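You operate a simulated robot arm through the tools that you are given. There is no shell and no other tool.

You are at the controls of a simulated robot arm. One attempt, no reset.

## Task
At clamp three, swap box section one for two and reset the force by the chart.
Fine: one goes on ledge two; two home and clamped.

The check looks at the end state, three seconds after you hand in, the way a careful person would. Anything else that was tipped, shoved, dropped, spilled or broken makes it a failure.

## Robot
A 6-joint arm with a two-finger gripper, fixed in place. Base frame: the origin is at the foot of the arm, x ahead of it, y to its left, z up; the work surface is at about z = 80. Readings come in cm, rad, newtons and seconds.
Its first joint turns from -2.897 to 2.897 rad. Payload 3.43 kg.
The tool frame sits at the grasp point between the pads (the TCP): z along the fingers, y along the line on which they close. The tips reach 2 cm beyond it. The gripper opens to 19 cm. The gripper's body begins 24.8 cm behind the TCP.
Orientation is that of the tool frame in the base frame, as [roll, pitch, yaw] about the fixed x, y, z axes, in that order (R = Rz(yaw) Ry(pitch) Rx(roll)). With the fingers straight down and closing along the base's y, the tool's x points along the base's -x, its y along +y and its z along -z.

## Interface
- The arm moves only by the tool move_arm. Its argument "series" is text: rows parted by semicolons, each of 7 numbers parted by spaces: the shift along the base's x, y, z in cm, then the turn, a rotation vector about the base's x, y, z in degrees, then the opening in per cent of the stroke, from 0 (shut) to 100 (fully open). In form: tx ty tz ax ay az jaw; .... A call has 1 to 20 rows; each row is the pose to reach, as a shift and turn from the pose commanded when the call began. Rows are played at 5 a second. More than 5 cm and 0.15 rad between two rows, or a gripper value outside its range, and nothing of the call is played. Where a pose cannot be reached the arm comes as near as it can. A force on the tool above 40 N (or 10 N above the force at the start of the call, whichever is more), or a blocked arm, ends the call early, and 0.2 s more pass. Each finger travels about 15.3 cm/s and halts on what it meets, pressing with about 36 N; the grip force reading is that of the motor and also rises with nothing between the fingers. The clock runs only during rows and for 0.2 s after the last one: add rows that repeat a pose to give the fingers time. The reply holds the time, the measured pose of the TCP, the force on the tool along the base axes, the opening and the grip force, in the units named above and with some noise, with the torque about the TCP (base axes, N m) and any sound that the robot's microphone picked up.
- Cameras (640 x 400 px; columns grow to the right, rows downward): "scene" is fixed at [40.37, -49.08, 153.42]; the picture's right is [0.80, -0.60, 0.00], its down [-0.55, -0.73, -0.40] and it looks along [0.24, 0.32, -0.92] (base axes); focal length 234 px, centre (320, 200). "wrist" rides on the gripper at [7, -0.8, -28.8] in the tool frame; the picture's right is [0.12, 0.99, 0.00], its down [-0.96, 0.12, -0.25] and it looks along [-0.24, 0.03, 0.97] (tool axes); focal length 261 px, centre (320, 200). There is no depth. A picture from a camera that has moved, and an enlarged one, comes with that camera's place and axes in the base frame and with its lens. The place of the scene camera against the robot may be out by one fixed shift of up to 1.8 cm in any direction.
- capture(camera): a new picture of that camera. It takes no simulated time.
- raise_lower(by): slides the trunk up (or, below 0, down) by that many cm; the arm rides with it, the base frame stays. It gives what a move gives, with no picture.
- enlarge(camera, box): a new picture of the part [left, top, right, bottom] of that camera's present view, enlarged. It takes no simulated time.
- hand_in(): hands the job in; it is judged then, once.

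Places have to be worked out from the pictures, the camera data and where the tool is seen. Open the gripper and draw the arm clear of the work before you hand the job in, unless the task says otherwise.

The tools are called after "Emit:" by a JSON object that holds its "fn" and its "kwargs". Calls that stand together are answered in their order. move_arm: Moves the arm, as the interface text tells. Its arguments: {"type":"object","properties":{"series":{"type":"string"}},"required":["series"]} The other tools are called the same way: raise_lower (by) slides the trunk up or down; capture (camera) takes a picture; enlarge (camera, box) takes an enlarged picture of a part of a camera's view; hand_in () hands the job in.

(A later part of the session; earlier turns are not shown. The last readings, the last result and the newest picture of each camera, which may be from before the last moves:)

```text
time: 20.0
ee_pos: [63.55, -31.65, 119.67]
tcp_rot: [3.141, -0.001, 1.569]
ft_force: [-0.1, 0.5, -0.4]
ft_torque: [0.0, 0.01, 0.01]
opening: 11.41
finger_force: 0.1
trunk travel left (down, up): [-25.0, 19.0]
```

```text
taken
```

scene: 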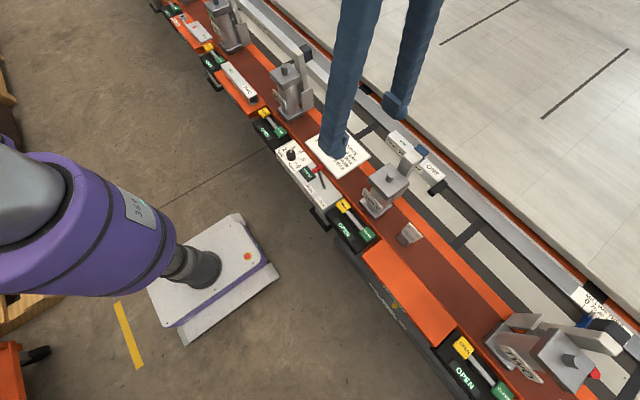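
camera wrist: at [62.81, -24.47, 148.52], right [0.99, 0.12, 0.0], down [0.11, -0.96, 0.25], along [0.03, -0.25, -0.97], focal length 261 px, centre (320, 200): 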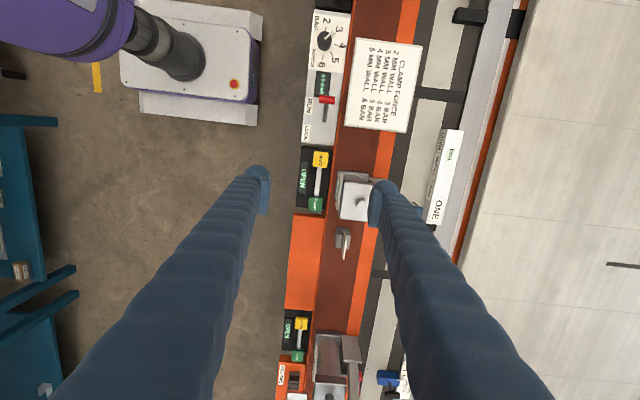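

The tool is now turned with the fingers closing along x. I move out over box ONE at a safe height to test reach and look down at it.

Emit:
{"fn": "move_arm", "kwargs": {"series": "5 0 0 0 0 0 60; 10 0 0 0 0 0 60; 15 0 0 0 0 0 60; 20 0 0 0 0 0 60; 25 0 0 0 0 0 60; 29 0 0 0 0 0 60; 31.2 0 0 0 0 0 60; 31.2 0 0 0 0 0 60"}}

Emit:
{"fn": "capture", "kwargs": {"camera": "wrist"}}

Emit:
{"fn": "capture", "kwargs": {"camera": "scene"}}

```text
time: 21.8
ee_pos: [93.15, -30.87, 118.4]
tcp_rot: [-3.136, -0.004, 1.571]
ft_force: [1.9, 0.1, -1.0]
ft_torque: [0.14, 0.29, 0.01]
opening: 11.41
finger_force: 0.1
out of reach, approached as far as the arm can: row 6, 7, 8
trunk travel left (down, up): [-25.0, 19.0]
```

```text
taken
camera wrist: at [92.37, -23.8, 147.08], right [0.99, 0.12, 0.0], down [0.12, -0.96, 0.25], along [0.02, -0.24, -0.97], focal length 261 px, centre (320, 200)
```

wrist: 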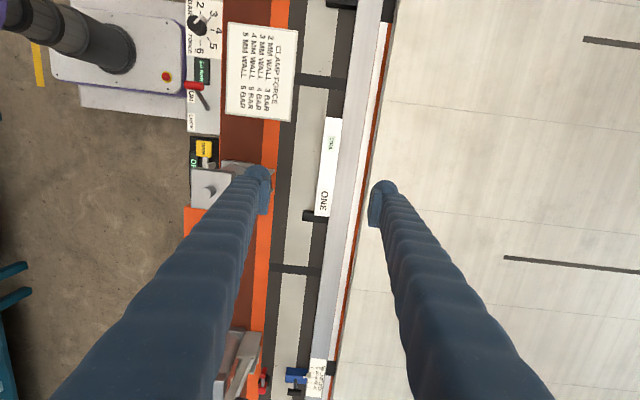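

```text
taken
```

scene: 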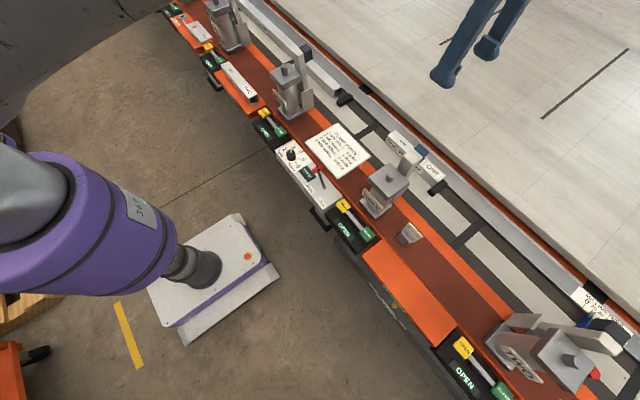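

The arm stops at r ≈ 98 here; lowering the trunk should bring the shoulder nearer the working height and gain reach. First I enlarge this overhead view of box ONE, the fence and the stop.

Emit:
{"fn": "enlarge", "kwargs": {"camera": "wrist", "box": [270, 90, 430, 190]}}

Emit:
{"fn": "enlarge", "kwargs": {"camera": "wrist", "box": [260, 170, 420, 270]}}

Emit:
{"fn": "enlarge", "kwargs": {"camera": "wrist", "box": [180, 0, 340, 130]}}

Emit:
{"fn": "enlarge", "kwargs": {"camera": "scene", "box": [370, 110, 480, 200]}}

```text
4.00 times, centred on (350, 140) of wrist
camera zoom: at [92.37, -23.8, 147.08], right [0.99, 0.12, 0.0], down [0.12, -0.96, 0.25], along [0.02, -0.24, -0.97], focal length 1043 px, centre (200, 440)
```

zoom: 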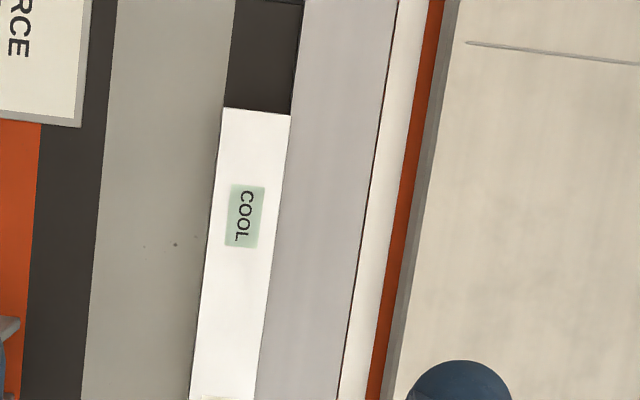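

```text
4.00 times, centred on (340, 220) of wrist
camera zoom: at [92.37, -23.8, 147.08], right [0.99, 0.12, 0.0], down [0.12, -0.96, 0.25], along [0.02, -0.24, -0.97], focal length 1043 px, centre (240, 120)
```

zoom: 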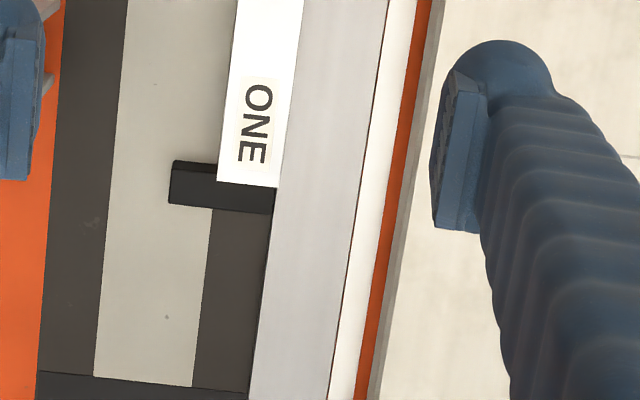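

```text
3.08 times, centred on (260, 65) of wrist
camera zoom: at [92.37, -23.8, 147.08], right [0.99, 0.12, 0.0], down [0.12, -0.96, 0.25], along [0.02, -0.24, -0.97], focal length 802 px, centre (505, 615)
```

zoom: 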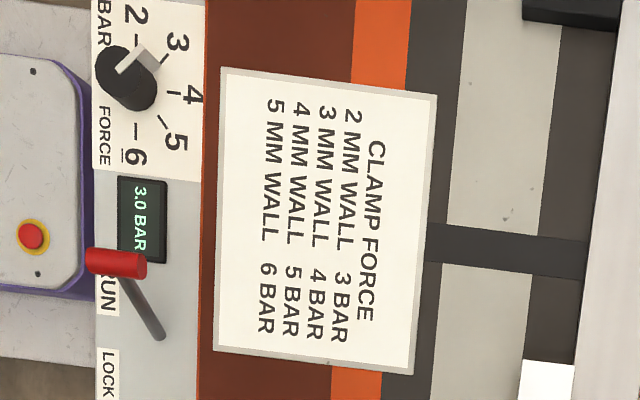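

```text
4.44 times, centred on (425, 155) of scene
camera zoom: at [40.37, -49.08, 153.42], right [0.8, -0.6, 0.0], down [-0.55, -0.73, -0.4], along [0.24, 0.32, -0.92], focal length 1042 px, centre (-147, 400)
```

zoom: 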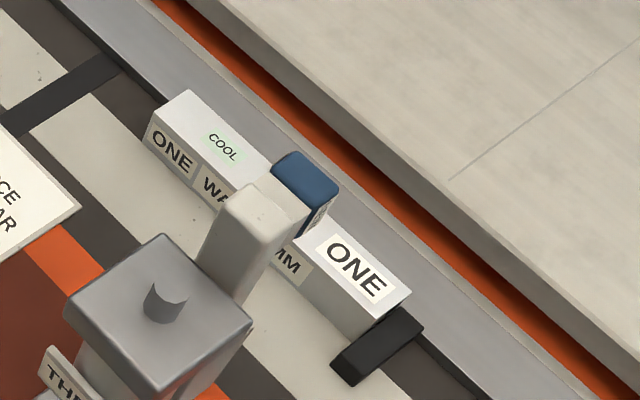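

Box ONE measures x 93.2–97.2, y −43.7…−19.9, top z ≈ 84.2, with a low fence behind it (z ≈ 81.5) and the stop at its −y end. I step back to +y, narrow the fingers, then lower the trunk to gain reach.

Emit:
{"fn": "move_arm", "kwargs": {"series": "-2 2 0 0 0 0 50; -2 5 0 0 0 0 45; -2 5.5 0 0 0 0 42; -2 5.5 0 0 0 0 42"}}

Emit:
{"fn": "raise_lower", "kwargs": {"by": -15}}

Emit:
{"fn": "capture", "kwargs": {"camera": "scene"}}

Emit:
{"fn": "capture", "kwargs": {"camera": "wrist"}}

```text
time: 22.8
ee_pos: [92.78, -28.32, 119.6]
tcp_rot: [-3.136, -0.001, 1.571]
ft_force: [0.1, 0.2, 0.2]
ft_torque: [-0.07, 0.0, 0.01]
opening: 7.99
finger_force: 0.0
out of reach, approached as far as the arm can: row 1, 2, 3, 4
trunk travel left (down, up): [-25.0, 19.0]
```

```text
time: 24.6
ee_pos: [92.69, -28.4, 104.63]
tcp_rot: [-3.137, -0.001, 1.57]
ft_force: [0.1, 0.1, 0.8]
ft_torque: [0.0, -0.05, -0.01]
opening: 7.99
finger_force: 0.1
trunk travel left (down, up): [-10.0, 34.0]
```

```text
taken
```

scene: 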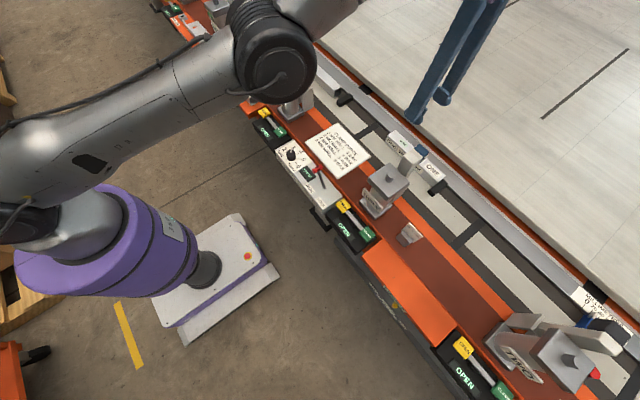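

```text
taken
camera wrist: at [91.98, -21.31, 133.55], right [0.99, 0.12, -0.01], down [0.12, -0.96, 0.25], along [0.02, -0.24, -0.97], focal length 261 px, centre (320, 200)
```

wrist: 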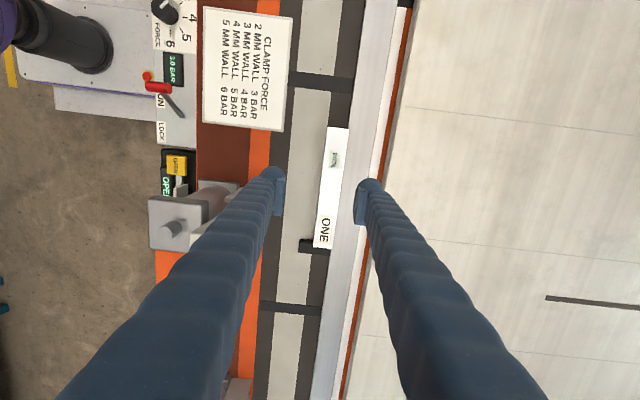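

Trunk is down 15 cm. I tilt the tool −8° about x (finger faces stay flat to the box sides, wrist nearer to the base) and move out over the box to see whether that pose can be reached.

Emit:
{"fn": "move_arm", "kwargs": {"series": "1 0 -2 -4 0 0 42; 2 -0.5 -5 -8 0 0 42; 2.45 -1 -9 -8 0 0 42; 2.45 -1.6 -9 -8 0 0 42; 2.45 -1.6 -9 -8 0 0 42"}}

Emit:
{"fn": "capture", "kwargs": {"camera": "wrist"}}

Emit:
{"fn": "enlarge", "kwargs": {"camera": "wrist", "box": [240, 100, 400, 250]}}

Emit:
{"fn": "enlarge", "kwargs": {"camera": "scene", "box": [370, 110, 480, 200]}}

```text
time: 25.8
ee_pos: [96.44, -30.19, 96.27]
tcp_rot: [-3.13, 0.135, 1.57]
ft_force: [-1.3, -1.1, 0.3]
ft_torque: [0.02, 0.01, 0.02]
opening: 8.0
finger_force: 0.1
out of reach, approached as far as the arm can: row 1, 2, 3, 4, 5
trunk travel left (down, up): [-10.0, 34.0]
```

```text
taken
camera wrist: at [95.88, -19.2, 123.87], right [0.99, 0.12, -0.03], down [0.12, -0.92, 0.37], along [0.02, -0.38, -0.93], focal length 261 px, centre (320, 200)
```

wrist: 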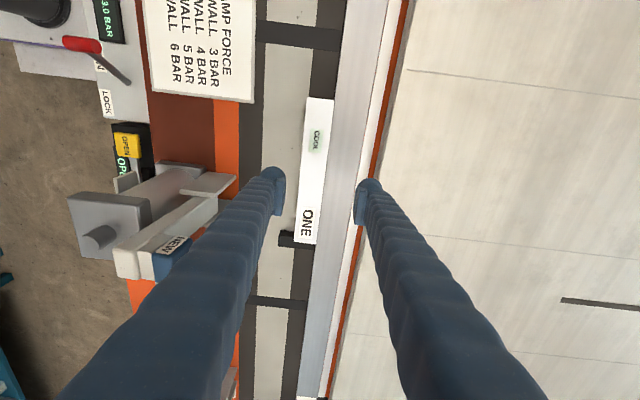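

```text
2.67 times, centred on (320, 175) of wrist
camera zoom: at [95.88, -19.2, 123.87], right [0.99, 0.12, -0.03], down [0.12, -0.92, 0.37], along [0.02, -0.38, -0.93], focal length 695 px, centre (320, 267)
```

zoom: 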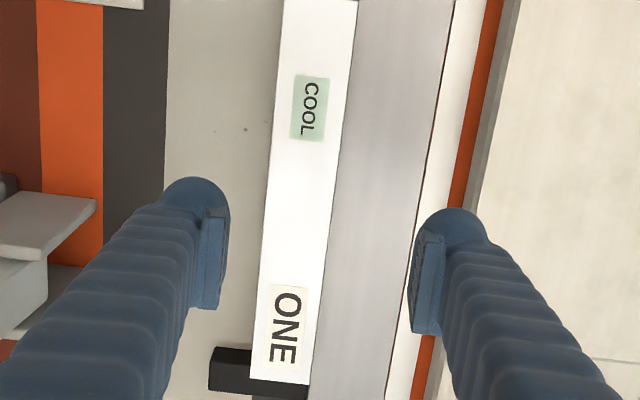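

```text
4.44 times, centred on (425, 155) of scene
camera zoom: at [40.37, -49.08, 153.42], right [0.8, -0.6, 0.0], down [-0.55, -0.73, -0.4], along [0.24, 0.32, -0.92], focal length 1042 px, centre (-147, 400)
```

zoom: 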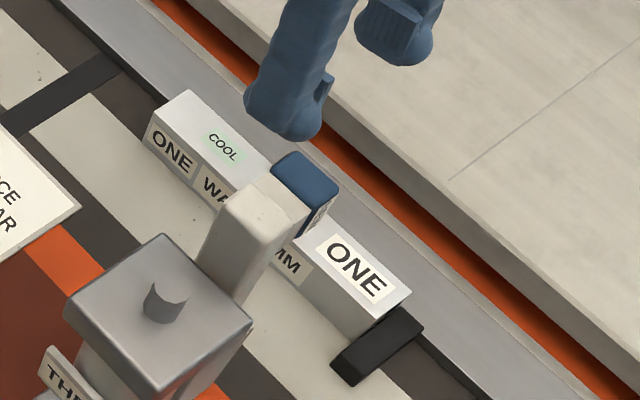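

The arm now reads (96.4, −30.2, 96.3), farther out than needed, so reach is fine, but it flags "out of reach". I test by moving back in x and see where the flag clears.

Emit:
{"fn": "move_arm", "kwargs": {"series": "-1 0 0 0 0 0 42; -1 0 0 0 0 0 42; -1 0 0 0 0 0 42"}}

Emit:
{"fn": "move_arm", "kwargs": {"series": "0 1 0 0 0 0 42; 0 2 0 0 0 0 42; 0 2 0 0 0 0 42"}}

```text
time: 26.6
ee_pos: [96.45, -30.44, 96.44]
tcp_rot: [-3.131, 0.137, 1.572]
ft_force: [-0.4, 1.3, -0.6]
ft_torque: [0.0, -0.01, -0.01]
opening: 7.99
finger_force: 0.1
out of reach, approached as far as the arm can: row 1, 2, 3
trunk travel left (down, up): [-10.0, 34.0]
```

```text
time: 27.4
ee_pos: [96.84, -28.4, 96.58]
tcp_rot: [-3.131, 0.139, 1.571]
ft_force: [-0.1, 0.1, 0.3]
ft_torque: [0.01, -0.02, 0.03]
opening: 7.98
finger_force: 0.1
out of reach, approached as far as the arm can: row 2, 3
trunk travel left (down, up): [-10.0, 34.0]
```

The readings don't follow the small corrections, so the commanded pose is inconsistent while at the limit. I back off inward several centimetres to a clearly reachable pose to resynchronise.

Emit:
{"fn": "move_arm", "kwargs": {"series": "-3 0 2 0 0 0 42; -6 0 2 0 0 0 42; -6 0 2 0 0 0 42; -6 0 2 0 0 0 42"}}

```text
time: 28.4
ee_pos: [95.95, -28.95, 99.25]
tcp_rot: [-3.131, 0.135, 1.571]
ft_force: [0.2, 0.6, 0.9]
ft_torque: [0.01, 0.01, 0.0]
opening: 7.97
finger_force: 0.0
out of reach, approached as far as the arm can: row 1, 2, 3, 4
trunk travel left (down, up): [-10.0, 34.0]
```

It looks as if the nearly straight arm is stuck at its singular outstretched pose. I raise the tool and command it further inward to bend the elbow again, keeping clear of the upright clamp arm.

Emit:
{"fn": "move_arm", "kwargs": {"series": "-2 1 4 0 0 0 42; -4 2 8 0 0 0 42; -6 3 12 0 0 0 42; -8 4 14 0 0 0 42; -8 4 14 0 0 0 42"}}

Emit:
{"fn": "capture", "kwargs": {"camera": "scene"}}

```text
time: 29.6
ee_pos: [88.77, -25.53, 114.81]
tcp_rot: [-3.096, 0.127, 1.569]
ft_force: [-0.1, -0.2, 0.6]
ft_torque: [0.22, -0.28, 0.01]
opening: 7.99
finger_force: 0.2
out of reach, approached as far as the arm can: row 1, 2, 3, 4, 5
trunk travel left (down, up): [-10.0, 34.0]
```

```text
taken
```

scene: 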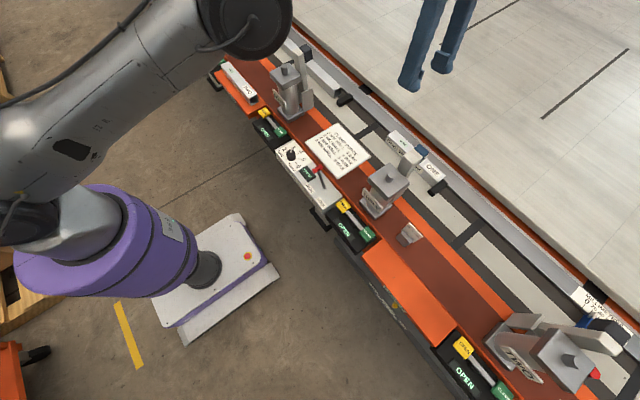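

Still stretched out and not following. At this safe height (tips ≈ 112.8) I command it well inward so the elbow is forced to bend.

Emit:
{"fn": "move_arm", "kwargs": {"series": "-4 1 0 0 0 0 42; -8 2 0 0 0 0 42; -8 2 0 0 0 0 42; -8 2 0 0 0 0 42; -8 2 0 0 0 0 42"}}

```text
time: 30.8
ee_pos: [89.03, -25.27, 117.1]
tcp_rot: [-3.125, 0.135, 1.571]
ft_force: [0.3, -0.2, -0.1]
ft_torque: [0.01, 0.04, 0.0]
opening: 7.98
finger_force: 0.1
out of reach, approached as far as the arm can: row 1, 2, 3, 4, 5
trunk travel left (down, up): [-10.0, 34.0]
```

The stuck points lie on one circle (radius ≈ 105 around the shoulder), so the arm is stretched straight; with the trunk at its original height r ≈ 100 at z ≈ 84 should be comfortable. I command a strong inward move with the tilt removed, and hold, to break out of the straight pose.

Emit:
{"fn": "move_arm", "kwargs": {"series": "-4 1 -2 4 0 0 42; -8 2 -4 8 0 0 42; -12 3 -4 8 0 0 42; -12 3 -4 8 0 0 42; -12 3 -4 8 0 0 42; -12 3 -4 8 0 0 42; -12 3 -4 8 0 0 42; -12 3 -4 8 0 0 42"}}

Emit:
{"fn": "capture", "kwargs": {"camera": "scene"}}

```text
time: 32.5
ee_pos: [89.03, -25.84, 114.28]
tcp_rot: [-3.129, -0.003, 1.571]
ft_force: [0.5, 0.2, -0.3]
ft_torque: [0.01, 0.03, 0.05]
opening: 8.02
finger_force: 0.0
out of reach, approached as far as the arm can: row 1, 2, 3, 4, 5, 6, 7, 8
trunk travel left (down, up): [-10.0, 34.0]
```

```text
taken
```

scene: 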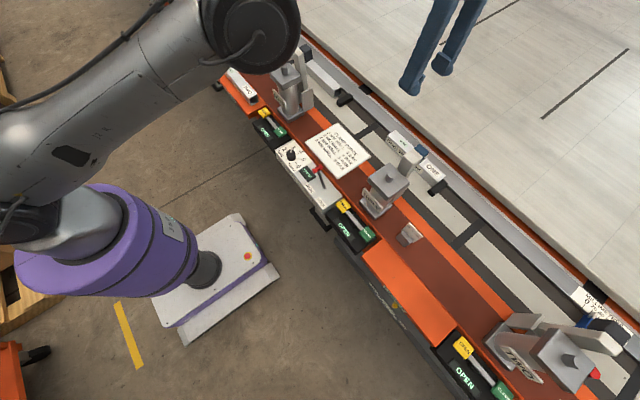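

Still stuck, likely with the elbow just past straight against its limit. I command it outward at this safe height to straighten it, and then will pull back inward.

Emit:
{"fn": "move_arm", "kwargs": {"series": "4 -1 0 0 0 0 42; 8 -2 0 0 0 0 42; 12 -3 0 0 0 0 42; 16 -4 0 0 0 0 42; 20 -5 0 0 0 0 42"}}

Emit:
{"fn": "move_arm", "kwargs": {"series": "-4 1 0 0 0 0 42; -8 2 0 0 0 0 42; -12 3 0 0 0 0 42; -16 4 0 0 0 0 42; -20 5 0 0 0 0 42; -20 5 0 0 0 0 42"}}

```text
time: 33.8
ee_pos: [91.07, -25.89, 110.8]
tcp_rot: [-3.136, -0.002, 1.572]
ft_force: [-0.1, -0.8, 0.2]
ft_torque: [-0.01, -0.09, -0.03]
opening: 8.01
finger_force: 0.0
out of reach, approached as far as the arm can: row 1, 2, 3, 4, 5
trunk travel left (down, up): [-10.0, 34.0]
```

```text
time: 35.1
ee_pos: [71.16, -20.87, 111.13]
tcp_rot: [-3.136, -0.002, 1.57]
ft_force: [-0.2, 0.1, -0.9]
ft_torque: [-0.06, -0.04, 0.02]
opening: 7.98
finger_force: 0.1
trunk travel left (down, up): [-10.0, 34.0]
```

The arm is free again at (71.2, −20.9, 111.1). I raise the trunk by 30 cm so that the shoulder sits mid-way between the gripping and the carrying heights, which gives spare reach at both.

Emit:
{"fn": "raise_lower", "kwargs": {"by": 30}}

Emit:
{"fn": "move_arm", "kwargs": {"series": "0 0 -5 0 -0.32 0 42; 0 0 -10 0 -0.32 0 42; 0 0 -15 0 -0.32 0 42; 0 0 -20 0 -0.32 0 42; 0 0 -25 0 -0.32 0 42; 0 0 -25 0 -0.32 0 42"}}

```text
time: 38.1
ee_pos: [71.21, -20.95, 141.2]
tcp_rot: [-3.136, -0.002, 1.57]
ft_force: [1.3, -0.3, 0.0]
ft_torque: [-0.02, -0.01, 0.02]
opening: 7.98
finger_force: 0.2
trunk travel left (down, up): [-40.0, 4.0]
```

```text
time: 39.5
ee_pos: [71.3, -20.75, 115.98]
tcp_rot: [3.141, -0.002, 1.57]
ft_force: [0.5, 0.5, 0.3]
ft_torque: [0.01, -0.09, -0.02]
opening: 7.95
finger_force: 0.2
trunk travel left (down, up): [-40.0, 4.0]
```

Orientation is straight down again and the arm has reach to spare. I move out to above box ONE at z ≈ 110.

Emit:
{"fn": "move_arm", "kwargs": {"series": "4 -1.8 0 0 0 0 42; 8 -3.6 0 0 0 0 42; 12 -5.4 0 0 0 0 42; 16 -7.2 0 0 0 0 42; 20 -9 0 0 0 0 42; 23 -10.3 -2 0 0 0 42; 23.85 -10.7 -6 0 0 0 42; 23.85 -10.7 -6 0 0 0 42; 23.85 -10.7 -6 0 0 0 42"}}

Emit:
{"fn": "capture", "kwargs": {"camera": "wrist"}}

Emit:
{"fn": "enlarge", "kwargs": {"camera": "wrist", "box": [240, 100, 400, 250]}}

```text
time: 41.5
ee_pos: [95.21, -31.42, 110.13]
tcp_rot: [-3.141, -0.002, 1.571]
ft_force: [0.2, -0.6, 0.4]
ft_torque: [-0.03, 0.01, 0.01]
opening: 8.0
finger_force: 0.1
trunk travel left (down, up): [-40.0, 4.0]
```

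```text
taken
camera wrist: at [94.24, -24.33, 138.91], right [0.99, 0.12, 0.0], down [0.12, -0.96, 0.25], along [0.03, -0.24, -0.97], focal length 261 px, centre (320, 200)
```

wrist: 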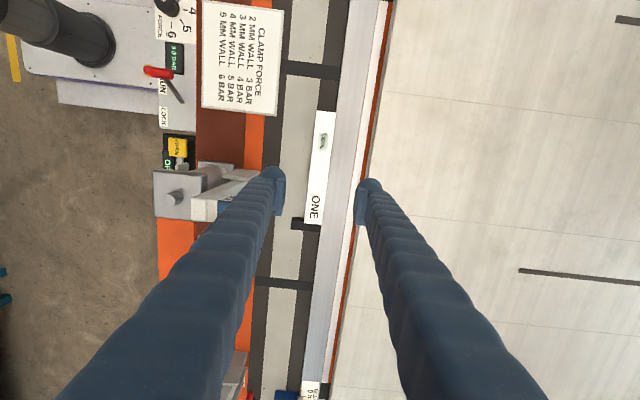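

```text
2.67 times, centred on (320, 175) of wrist
camera zoom: at [94.24, -24.33, 138.91], right [0.99, 0.12, 0.0], down [0.12, -0.96, 0.25], along [0.03, -0.24, -0.97], focal length 695 px, centre (320, 267)
```

zoom: 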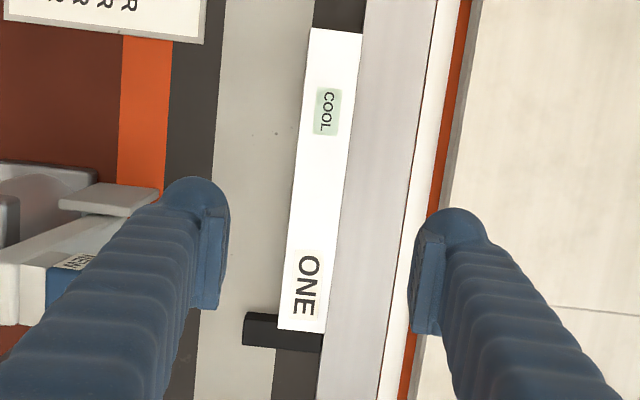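

Box ONE is centred between the fingers (centre x ≈ 95.0). I descend to just above the box and check again.

Emit:
{"fn": "move_arm", "kwargs": {"series": "-0.1 0 -5 0 0 0 42; -0.15 0 -10 0 0 0 42; -0.15 0 -14 0 0 0 42; -0.15 0 -18 0 0 0 42; -0.15 0 -21 0 0 0 42; -0.15 0 -22 0 0 0 42; -0.15 0 -22 0 0 0 42"}}

Emit:
{"fn": "capture", "kwargs": {"camera": "wrist"}}

Emit:
{"fn": "enlarge", "kwargs": {"camera": "wrist", "box": [240, 100, 400, 250]}}

Emit:
{"fn": "enlarge", "kwargs": {"camera": "scene", "box": [370, 110, 480, 200]}}

```text
time: 43.1
ee_pos: [94.88, -31.54, 88.1]
tcp_rot: [3.142, -0.002, 1.572]
ft_force: [-0.3, -0.4, 0.2]
ft_torque: [-0.03, -0.01, -0.03]
opening: 7.98
finger_force: 0.1
trunk travel left (down, up): [-40.0, 4.0]
```

```text
taken
camera wrist: at [93.94, -24.35, 117.02], right [0.99, 0.12, 0.0], down [0.12, -0.96, 0.25], along [0.03, -0.24, -0.97], focal length 261 px, centre (320, 200)
```

wrist: 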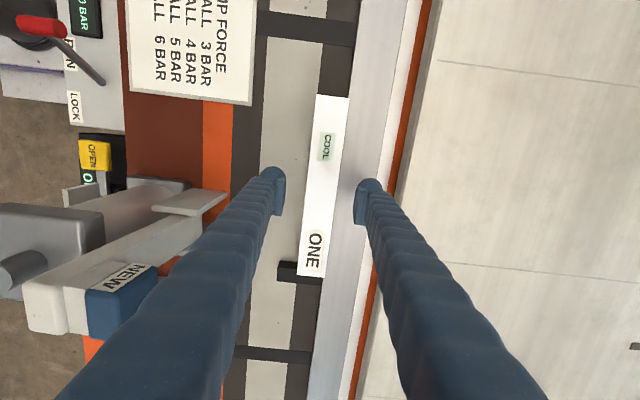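

```text
2.67 times, centred on (320, 175) of wrist
camera zoom: at [93.94, -24.35, 117.02], right [0.99, 0.12, 0.0], down [0.12, -0.96, 0.25], along [0.03, -0.24, -0.97], focal length 695 px, centre (320, 267)
```

zoom: 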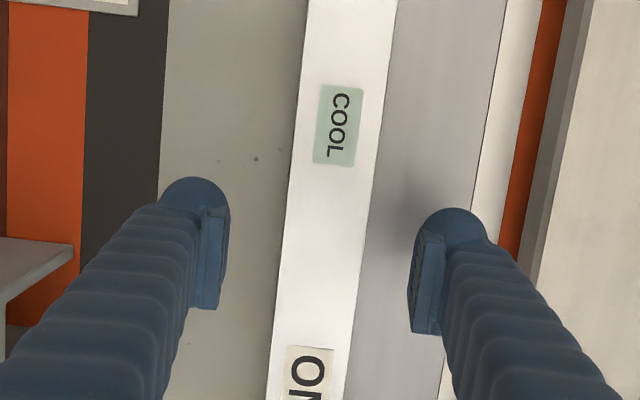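

```text
4.44 times, centred on (425, 155) of scene
camera zoom: at [40.37, -49.08, 153.42], right [0.8, -0.6, 0.0], down [-0.55, -0.73, -0.4], along [0.24, 0.32, -0.92], focal length 1042 px, centre (-147, 400)
```

zoom: 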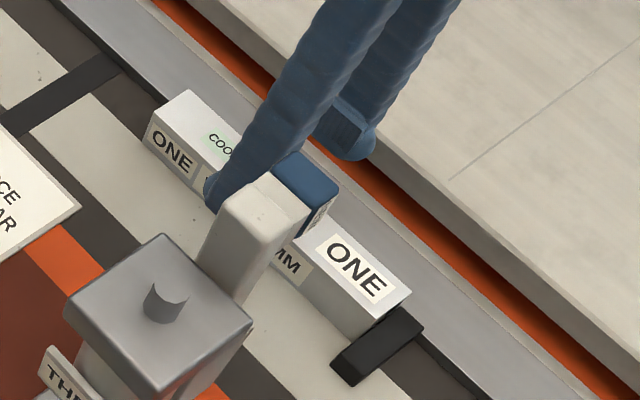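

Fingers straddle box ONE with the far finger over the low fence. I go down to TCP z ≈ 84.6 (tips ≈ 82.6, just above the fence) and close on the box.

Emit:
{"fn": "move_arm", "kwargs": {"series": "0.1 0 -1.5 0 0 0 42; 0.1 0 -2.5 0 0 0 42; 0.1 0 -3 0 0 0 42; 0.1 0 -3.3 0 0 0 42; 0.1 0 -3.5 0 0 0 42; 0.1 0 -3.5 0 0 0 42; 0.1 0 -3.5 0 0 0 32; 0.1 0 -3.5 0 0 0 26; 0.1 0 -3.5 0 0 0 20; 0.1 0 -3.5 0 0 0 10; 0.1 0 -3.5 0 0 0 10; 0.1 0 -3.5 0 0 0 10"}}

Emit:
{"fn": "enlarge", "kwargs": {"camera": "wrist", "box": [240, 100, 400, 250]}}

Emit:
{"fn": "enlarge", "kwargs": {"camera": "scene", "box": [370, 110, 480, 200]}}

```text
time: 45.8
ee_pos: [94.85, -31.64, 84.63]
tcp_rot: [-3.141, 0.0, 1.572]
ft_force: [1.0, -0.9, 0.0]
ft_torque: [-0.02, 0.03, 0.01]
opening: 3.93
finger_force: 36.3
trunk travel left (down, up): [-40.0, 4.0]
```

```text
2.67 times, centred on (320, 175) of wrist
camera zoom: at [94.1, -24.52, 113.52], right [0.99, 0.12, 0.0], down [0.12, -0.96, 0.25], along [0.03, -0.24, -0.97], focal length 695 px, centre (320, 267)
```

zoom: 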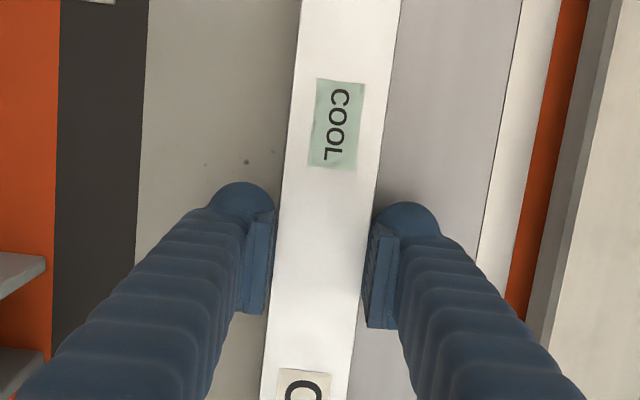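

```text
4.44 times, centred on (425, 155) of scene
camera zoom: at [40.37, -49.08, 153.42], right [0.8, -0.6, 0.0], down [-0.55, -0.73, -0.4], along [0.24, 0.32, -0.92], focal length 1042 px, centre (-147, 400)
```

zoom: 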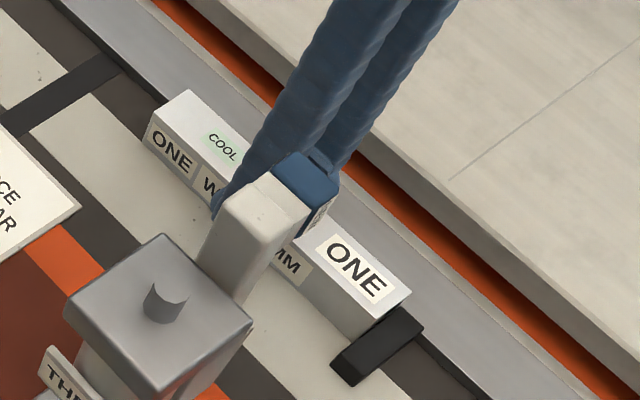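

Grip holds at opening 3.93 with 36 N. I lift a few centimetres straight up and check that the box hangs level.

Emit:
{"fn": "move_arm", "kwargs": {"series": "0 0 0.5 0 0 0 10; 0 0 1.5 0 0 0 10; 0 0 3 0 0 0 10; 0 0 4 0 0 0 10; 0 0 4 0 0 0 10"}}

Emit:
{"fn": "enlarge", "kwargs": {"camera": "scene", "box": [370, 90, 500, 200]}}

Emit:
{"fn": "capture", "kwargs": {"camera": "wrist"}}

```text
time: 47.0
ee_pos: [94.97, -31.52, 88.65]
tcp_rot: [-3.141, 0.0, 1.572]
ft_force: [0.8, -0.7, -2.0]
ft_torque: [0.04, -0.01, 0.0]
opening: 3.87
finger_force: 36.4
trunk travel left (down, up): [-40.0, 4.0]
```

```text
3.64 times, centred on (435, 145) of scene
camera zoom: at [40.37, -49.08, 153.42], right [0.8, -0.6, 0.0], down [-0.55, -0.73, -0.4], along [0.24, 0.32, -0.92], focal length 852 px, centre (-98, 400)
```

zoom: 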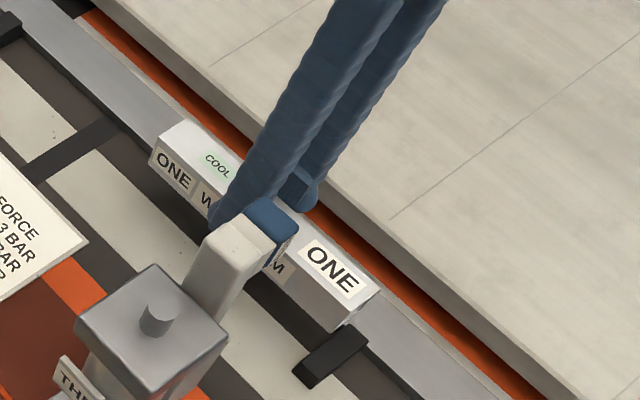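

```text
taken
camera wrist: at [94.1, -24.49, 117.54], right [0.99, 0.12, 0.0], down [0.12, -0.96, 0.25], along [0.03, -0.24, -0.97], focal length 261 px, centre (320, 200)
```

wrist: 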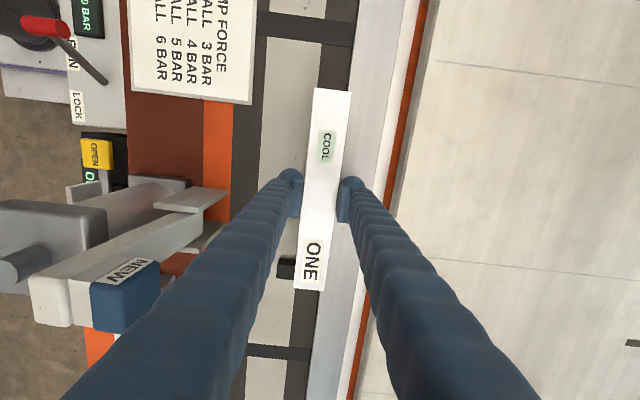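

Box ONE hangs level (≈ 2 N weight). I lift it to z ≈ 116 so that it clears the towers and the upright clamp arm, then draw in toward the area above ledge 2.

Emit:
{"fn": "move_arm", "kwargs": {"series": "0 0 5 0 0 0 10; 0 0 10 0 0 0 10; 0 0 15 0 0 0 10; 0 0 20 0 0 0 10; 0 0 24.5 0 0 0 10; 0 0 27.5 0 0 0 10; -3.4 -3.1 27.5 0 0 0 10; -6.8 -6.2 27.5 0 0 0 10; -10.2 -9.3 27.5 0 0 0 10; -13.6 -12.4 27.5 0 0 0 10; -17 -15.5 27.5 0 0 0 10; -20.4 -18.6 27.5 0 0 0 10; -23.8 -21.7 27.5 0 0 0 10; -27.2 -24.8 27.5 0 0 0 10; -30.6 -27.9 27.5 0 0 0 10; -33.6 -30.6 27.5 0 0 0 10; -33.6 -30.6 27.5 0 0 0 10"}}

Emit:
{"fn": "capture", "kwargs": {"camera": "scene"}}

Emit:
{"fn": "capture", "kwargs": {"camera": "wrist"}}

```text
time: 50.5
ee_pos: [61.44, -62.31, 116.27]
tcp_rot: [3.141, -0.001, 1.574]
ft_force: [0.6, -0.7, -3.1]
ft_torque: [0.02, 0.08, 0.02]
opening: 3.87
finger_force: 36.3
trunk travel left (down, up): [-40.0, 4.0]
```

```text
taken
```

scene: 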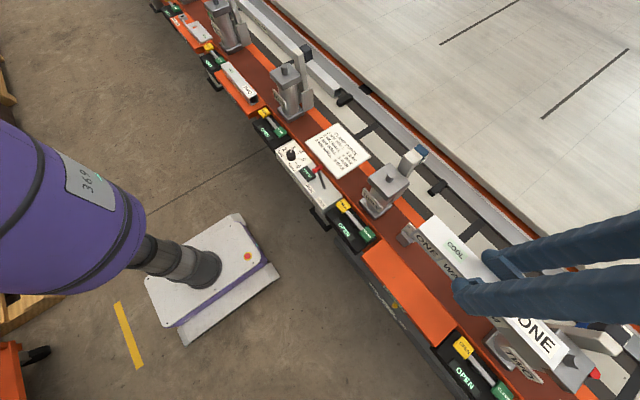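

```text
taken
camera wrist: at [60.64, -55.17, 145.14], right [0.99, 0.12, 0.0], down [0.12, -0.96, 0.25], along [0.03, -0.24, -0.97], focal length 261 px, centre (320, 200)
```

wrist: 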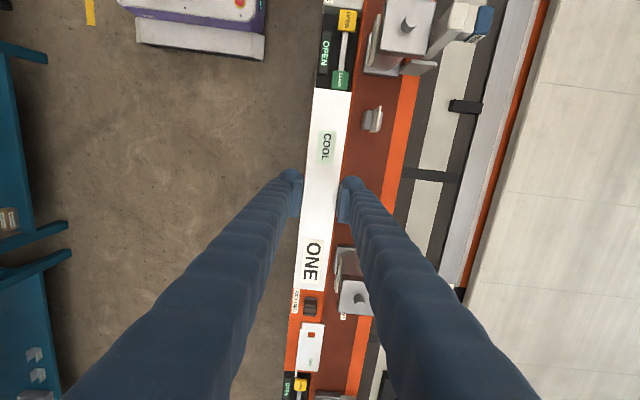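

Box ONE now hangs above ledge 2 (which spans about x 57.3–66.6, y −79…−47). I lower it in steps to a few centimetres above the ledge and check.

Emit:
{"fn": "move_arm", "kwargs": {"series": "0.1 -0.3 -5 0 0 0 10; 0.1 -0.3 -10 0 0 0 10; 0.1 -0.3 -15 0 0 0 10; 0.1 -0.3 -20 0 0 0 10; 0.1 -0.3 -24 0 0 0 10; 0.1 -0.3 -28 0 0 0 10; 0.1 -0.3 -28 0 0 0 10"}}

Emit:
{"fn": "capture", "kwargs": {"camera": "scene"}}

Emit:
{"fn": "enlarge", "kwargs": {"camera": "scene", "box": [340, 210, 520, 340]}}

Emit:
{"fn": "capture", "kwargs": {"camera": "wrist"}}

```text
time: 52.1
ee_pos: [61.53, -62.53, 88.21]
tcp_rot: [-3.141, -0.001, 1.572]
ft_force: [-0.8, -0.1, -2.4]
ft_torque: [0.03, -0.01, 0.0]
opening: 3.88
finger_force: 35.7
trunk travel left (down, up): [-40.0, 4.0]
```

```text
taken
```

scene: 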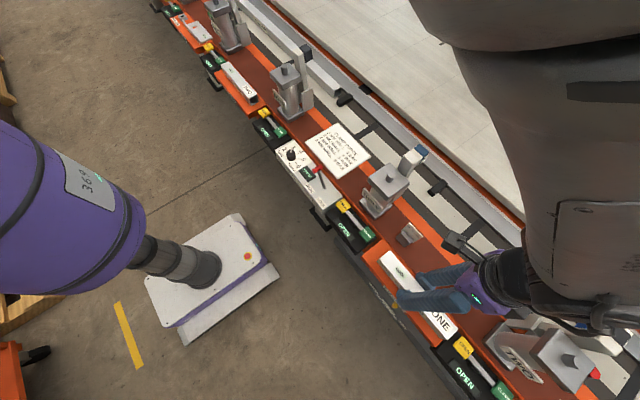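

```text
3.08 times, centred on (430, 275) of scene
camera zoom: at [40.37, -49.08, 153.42], right [0.8, -0.6, 0.0], down [-0.55, -0.73, -0.4], along [0.24, 0.32, -0.92], focal length 721 px, centre (-18, -31)
```

zoom: 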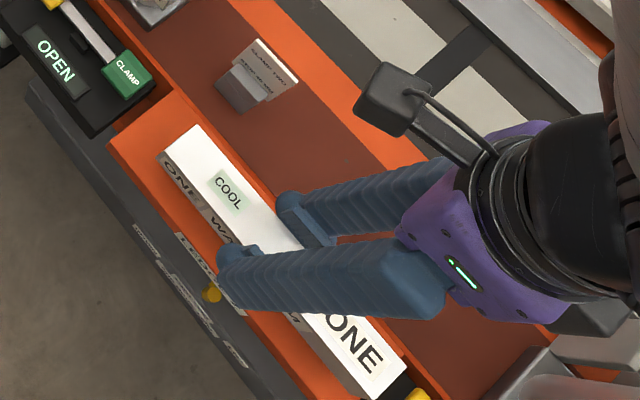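

```text
taken
camera wrist: at [60.65, -55.4, 117.03], right [0.99, 0.12, 0.0], down [0.12, -0.96, 0.25], along [0.03, -0.24, -0.97], focal length 261 px, centre (320, 200)
```

wrist: 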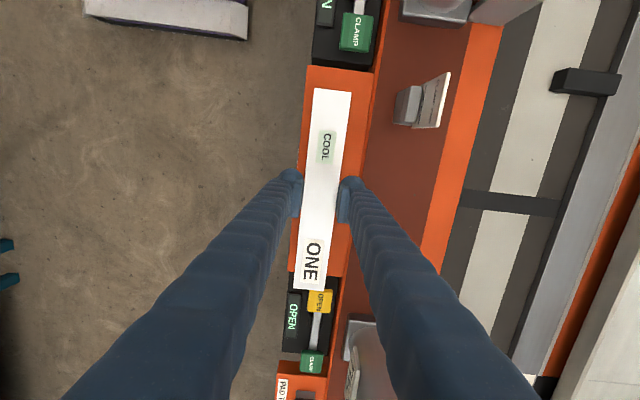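

The box is centred over ledge 2 (ledge y −79…−46, box y −74.7…−50.7). I lower further in small steps, watching for contact.

Emit:
{"fn": "move_arm", "kwargs": {"series": "0 0 -1.5 0 0 0 10; 0 0 -2.5 0 0 0 10; 0 0 -3 0 0 0 10; 0 0 -3.5 0 0 0 10; 0 0 -4 0 0 0 10"}}

Emit:
{"fn": "enlarge", "kwargs": {"camera": "scene", "box": [350, 220, 478, 340]}}

```text
time: 53.4
ee_pos: [61.5, -62.48, 84.64]
tcp_rot: [3.139, 0.002, 1.573]
ft_force: [-4.7, 6.0, 28.7]
ft_torque: [0.06, 0.02, -0.04]
opening: 3.89
finger_force: 36.3
trunk travel left (down, up): [-40.0, 4.0]
```

```text
3.33 times, centred on (414, 280) of scene
camera zoom: at [40.37, -49.08, 153.42], right [0.8, -0.6, 0.0], down [-0.55, -0.73, -0.4], along [0.24, 0.32, -0.92], focal length 782 px, centre (7, -67)
```

zoom: 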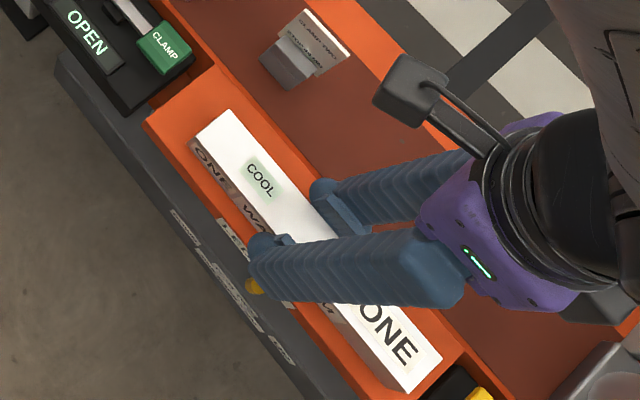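

Contact with 29 N: box ONE's underside is on the ledge at z ≈ 80.2. I ease the pressure off by 0.4 cm, then open the fingers just enough to release.

Emit:
{"fn": "move_arm", "kwargs": {"series": "0 0 0.3 0 0 0 10; 0 0 0.35 0 0 0 10; 0 0 0.35 0 0 0 10"}}

Emit:
{"fn": "move_arm", "kwargs": {"series": "0 0 0 0 0 0 24; 0 0 0 0 0 0 30; 0 0 0 0 0 0 32; 0 0 0 0 0 0 32"}}

Emit:
{"fn": "enlarge", "kwargs": {"camera": "scene", "box": [350, 220, 478, 340]}}

Emit:
{"fn": "enlarge", "kwargs": {"camera": "wrist", "box": [220, 50, 420, 300]}}

```text
time: 54.1
ee_pos: [61.47, -62.42, 84.62]
tcp_rot: [3.138, 0.001, 1.571]
ft_force: [5.2, -2.4, 12.3]
ft_torque: [-0.58, -0.25, 0.16]
opening: 3.88
finger_force: 36.1
trunk travel left (down, up): [-40.0, 4.0]
```

```text
time: 55.1
ee_pos: [61.53, -62.54, 84.52]
tcp_rot: [3.14, -0.002, 1.572]
ft_force: [0.1, -0.2, 0.3]
ft_torque: [-0.01, 0.0, 0.01]
opening: 6.09
finger_force: 0.1
trunk travel left (down, up): [-40.0, 4.0]
```

```text
3.33 times, centred on (414, 280) of scene
camera zoom: at [40.37, -49.08, 153.42], right [0.8, -0.6, 0.0], down [-0.55, -0.73, -0.4], along [0.24, 0.32, -0.92], focal length 782 px, centre (7, -67)
```

zoom: 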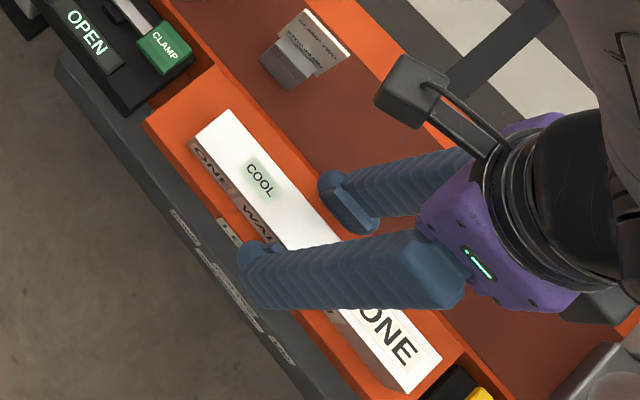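

```text
1.60 times, centred on (320, 175) of wrist
camera zoom: at [60.62, -55.35, 113.37], right [0.99, 0.12, 0.0], down [0.12, -0.96, 0.25], along [0.03, -0.24, -0.97], focal length 417 px, centre (320, 240)
```

zoom: 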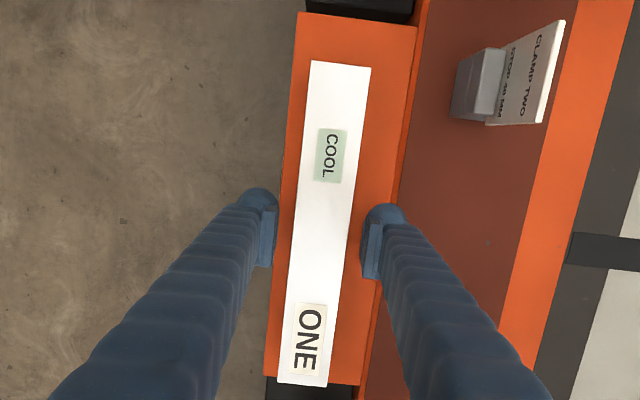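

Box ONE rests fully on ledge 2 (1.5 cm or more inside its ends) and the fingers are clear of it. I rise straight up, then travel to above the force knob while turning the tool back by +90°.

Emit:
{"fn": "move_arm", "kwargs": {"series": "0 0 1 0 0 0 32; 0 0 4 0 0 0 32; 0 0 9 0 0 0 32; 0 0 14 0 0 0 32; 0 0 19 0 0 0 32; 0 0 24 0 0 0 32; 0 0 29 0 0 0 32; 0 0 32 0 0 0 32"}}

Emit:
{"fn": "move_arm", "kwargs": {"series": "0 4.8 0 0 0 8 32; 0 9.6 0 0 0 16 32; 0 14.4 0 0 0 24 32; 0 19.2 0 0 0 32 32; 0 24 0 0 0 40 32; 0 28.8 0 0 0 48 32; 0 33.6 0 0 0 56 32; 0 38.4 0 0 0 64 32; 0 43.2 0 0 0 72 32; 0 48 0 0 0 80 32; 0 52.8 0 0 0 88 42; 0 57.3 0 0 0 90 42; 0 57.3 -4 0 0 90 42; 0 57.3 -4 0 0 90 42"}}

Emit:
{"fn": "capture", "kwargs": {"camera": "wrist"}}

Emit:
{"fn": "capture", "kwargs": {"camera": "scene"}}

```text
time: 57.0
ee_pos: [61.67, -62.68, 116.71]
tcp_rot: [-3.142, -0.001, 1.57]
ft_force: [0.5, 0.1, 0.0]
ft_torque: [-0.03, -0.03, 0.03]
opening: 6.1
finger_force: 0.1
trunk travel left (down, up): [-40.0, 4.0]
```

```text
time: 60.0
ee_pos: [61.33, -5.33, 112.7]
tcp_rot: [3.141, 0.001, 3.141]
ft_force: [0.0, -0.3, 0.2]
ft_torque: [0.06, -0.08, 0.05]
opening: 7.97
finger_force: 0.1
trunk travel left (down, up): [-40.0, 4.0]
```

```text
taken
camera wrist: at [54.28, -6.03, 141.56], right [-0.12, 0.99, 0.0], down [0.96, 0.12, 0.25], along [0.25, 0.03, -0.97], focal length 261 px, centre (320, 200)
```

wrist: 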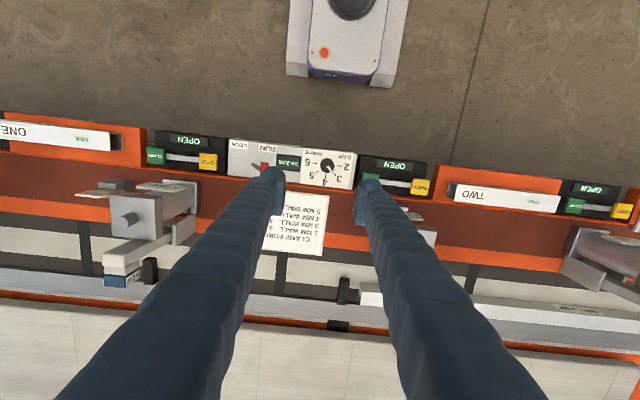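

```text
taken
```

scene: 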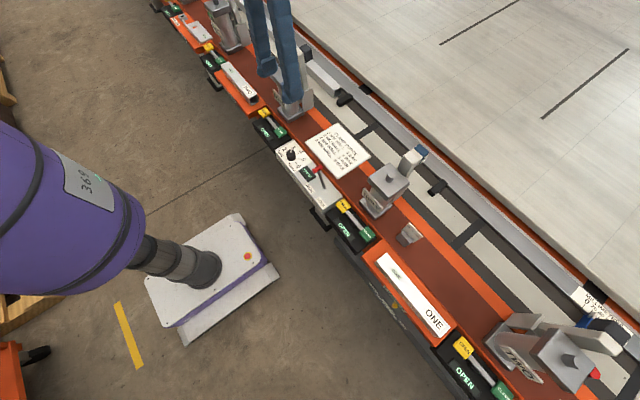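

Box ONE is visible lying on ledge 2. I zoom into the knob from here.

Emit:
{"fn": "enlarge", "kwargs": {"camera": "wrist", "box": [270, 130, 370, 200]}}

Emit:
{"fn": "enlarge", "kwargs": {"camera": "scene", "box": [265, 130, 345, 190]}}

Emit:
{"fn": "enlarge", "kwargs": {"camera": "scene", "box": [360, 235, 470, 345]}}

```text
5.71 times, centred on (320, 165) of wrist
camera zoom: at [54.28, -6.03, 141.56], right [-0.12, 0.99, 0.0], down [0.96, 0.12, 0.25], along [0.25, 0.03, -0.97], focal length 1489 px, centre (320, 400)
```

zoom: 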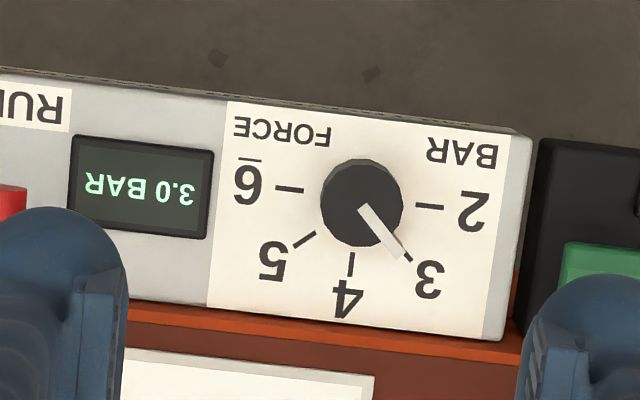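

```text
6.67 times, centred on (305, 160) of scene
camera zoom: at [40.37, -49.08, 153.42], right [0.8, -0.6, 0.0], down [-0.55, -0.73, -0.4], along [0.24, 0.32, -0.92], focal length 1563 px, centre (420, 467)
```

zoom: 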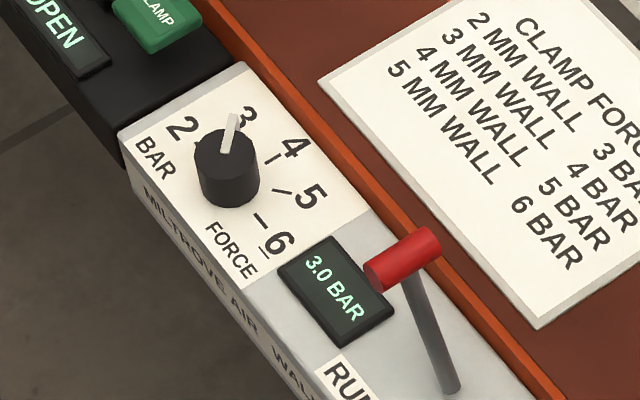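

```text
3.64 times, centred on (415, 290) of scene
camera zoom: at [40.37, -49.08, 153.42], right [0.8, -0.6, 0.0], down [-0.55, -0.73, -0.4], along [0.24, 0.32, -0.92], focal length 852 px, centre (-26, -127)
```

zoom: 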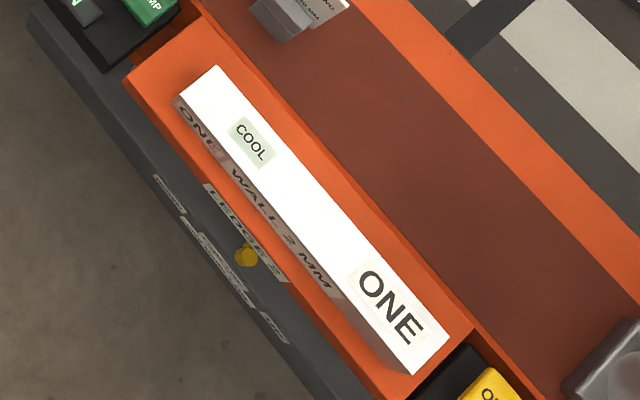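

Knob centre comes out at about (61.2, −3.4), top z ≈ 80, radius ≈ 1.7; bar marks are 45° apart clockwise seen from above, so 3→5 is −90° about z. I turn the tool +45° so the pads lie parallel to the pointer, narrow the fingers and come lower for a precise look.

Emit:
{"fn": "move_arm", "kwargs": {"series": "0 0.6 0 0 0 8 40; 0 1.2 0 0 0 16 38; 0 1.9 0 0 0 24 36; 0 1.9 0 0 0 32 34; 0 1.9 0 0 0 40 32; 0 1.9 0 0 0 45 30; 0 1.9 -5 0 0 45 28; 0 1.9 -10 0 0 45 26; 0 1.9 -15 0 0 45 26; 0 1.9 -18 0 0 45 26; 0 1.9 -18 0 0 45 26"}}

Emit:
{"fn": "capture", "kwargs": {"camera": "wrist"}}

Emit:
{"fn": "enlarge", "kwargs": {"camera": "wrist", "box": [250, 120, 390, 220]}}

Emit:
{"fn": "enlarge", "kwargs": {"camera": "scene", "box": [255, 110, 345, 180]}}

```text
time: 62.4
ee_pos: [61.36, -3.09, 94.67]
tcp_rot: [3.14, -0.003, -2.356]
ft_force: [-0.6, 0.9, 0.3]
ft_torque: [-0.02, 0.01, 0.01]
opening: 4.95
finger_force: 0.0
trunk travel left (down, up): [-40.0, 4.0]
```

```text
taken
camera wrist: at [57.05, -8.66, 123.52], right [-0.79, 0.62, 0.0], down [0.6, 0.76, 0.25], along [0.15, 0.19, -0.97], focal length 261 px, centre (320, 200)
```

wrist: 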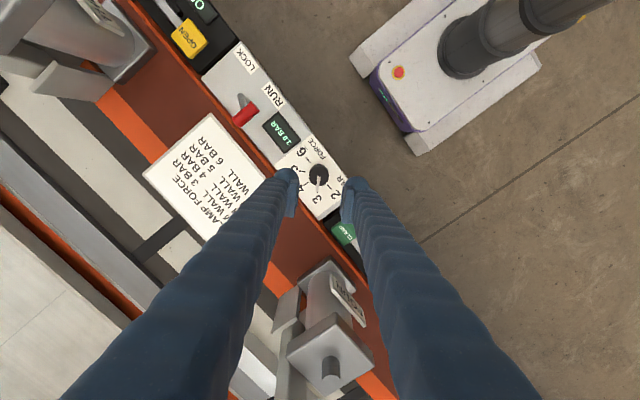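

```text
4.00 times, centred on (320, 170) of wrist
camera zoom: at [57.05, -8.66, 123.52], right [-0.79, 0.62, 0.0], down [0.6, 0.76, 0.25], along [0.15, 0.19, -0.97], focal length 1043 px, centre (320, 320)
```

zoom: 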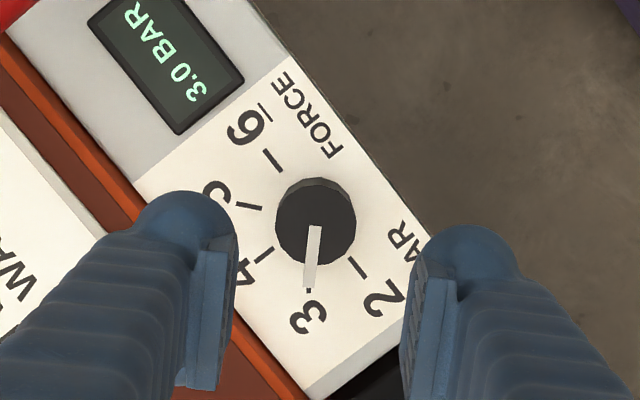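

```text
5.71 times, centred on (300, 145) of scene
camera zoom: at [40.37, -49.08, 153.42], right [0.8, -0.6, 0.0], down [-0.55, -0.73, -0.4], along [0.24, 0.32, -0.92], focal length 1340 px, centre (434, 514)
```

zoom: 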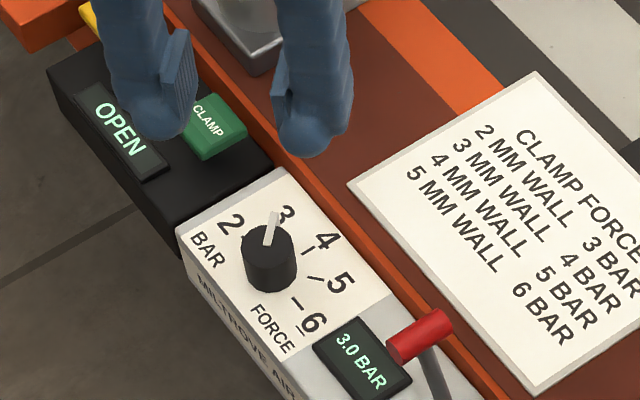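

The knob's centre refines to (61.4, −3.35); the fingers straddle it with the pads parallel to the pointer. I narrow the opening to 4.4 cm, centre and descend to just above the knob for a check.

Emit:
{"fn": "move_arm", "kwargs": {"series": "0.05 -0.25 -3 0 0 0 23; 0.05 -0.25 -6 0 0 0 23; 0.05 -0.25 -9 0 0 0 23; 0.05 -0.25 -11.3 0 0 0 23; 0.05 -0.25 -11.3 0 0 0 23"}}

Emit:
{"fn": "enlarge", "kwargs": {"camera": "wrist", "box": [250, 120, 390, 220]}}

Emit:
{"fn": "enlarge", "kwargs": {"camera": "scene", "box": [265, 125, 335, 175]}}

```text
time: 63.5
ee_pos: [61.4, -3.62, 83.33]
tcp_rot: [3.141, -0.002, -2.357]
ft_force: [0.0, -0.1, -0.1]
ft_torque: [-0.02, -0.04, -0.04]
opening: 4.37
finger_force: 0.1
trunk travel left (down, up): [-40.0, 4.0]
```

```text
4.00 times, centred on (320, 170) of wrist
camera zoom: at [57.08, -8.97, 112.15], right [-0.79, 0.62, 0.0], down [0.6, 0.76, 0.25], along [0.15, 0.19, -0.97], focal length 1043 px, centre (320, 320)
```

zoom: 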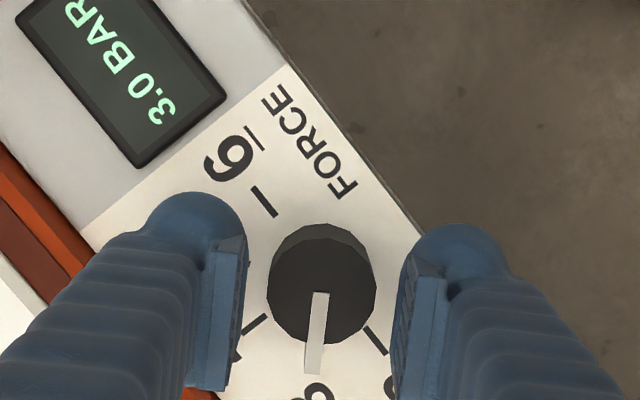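

```text
8.00 times, centred on (300, 150) of scene
camera zoom: at [40.37, -49.08, 153.42], right [0.8, -0.6, 0.0], down [-0.55, -0.73, -0.4], along [0.24, 0.32, -0.92], focal length 1876 px, centre (480, 600)
```

zoom: 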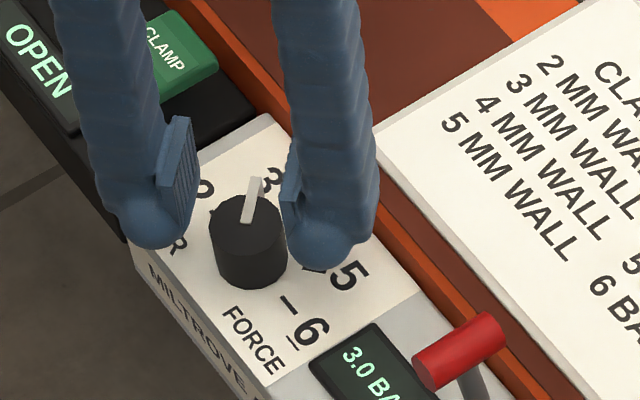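

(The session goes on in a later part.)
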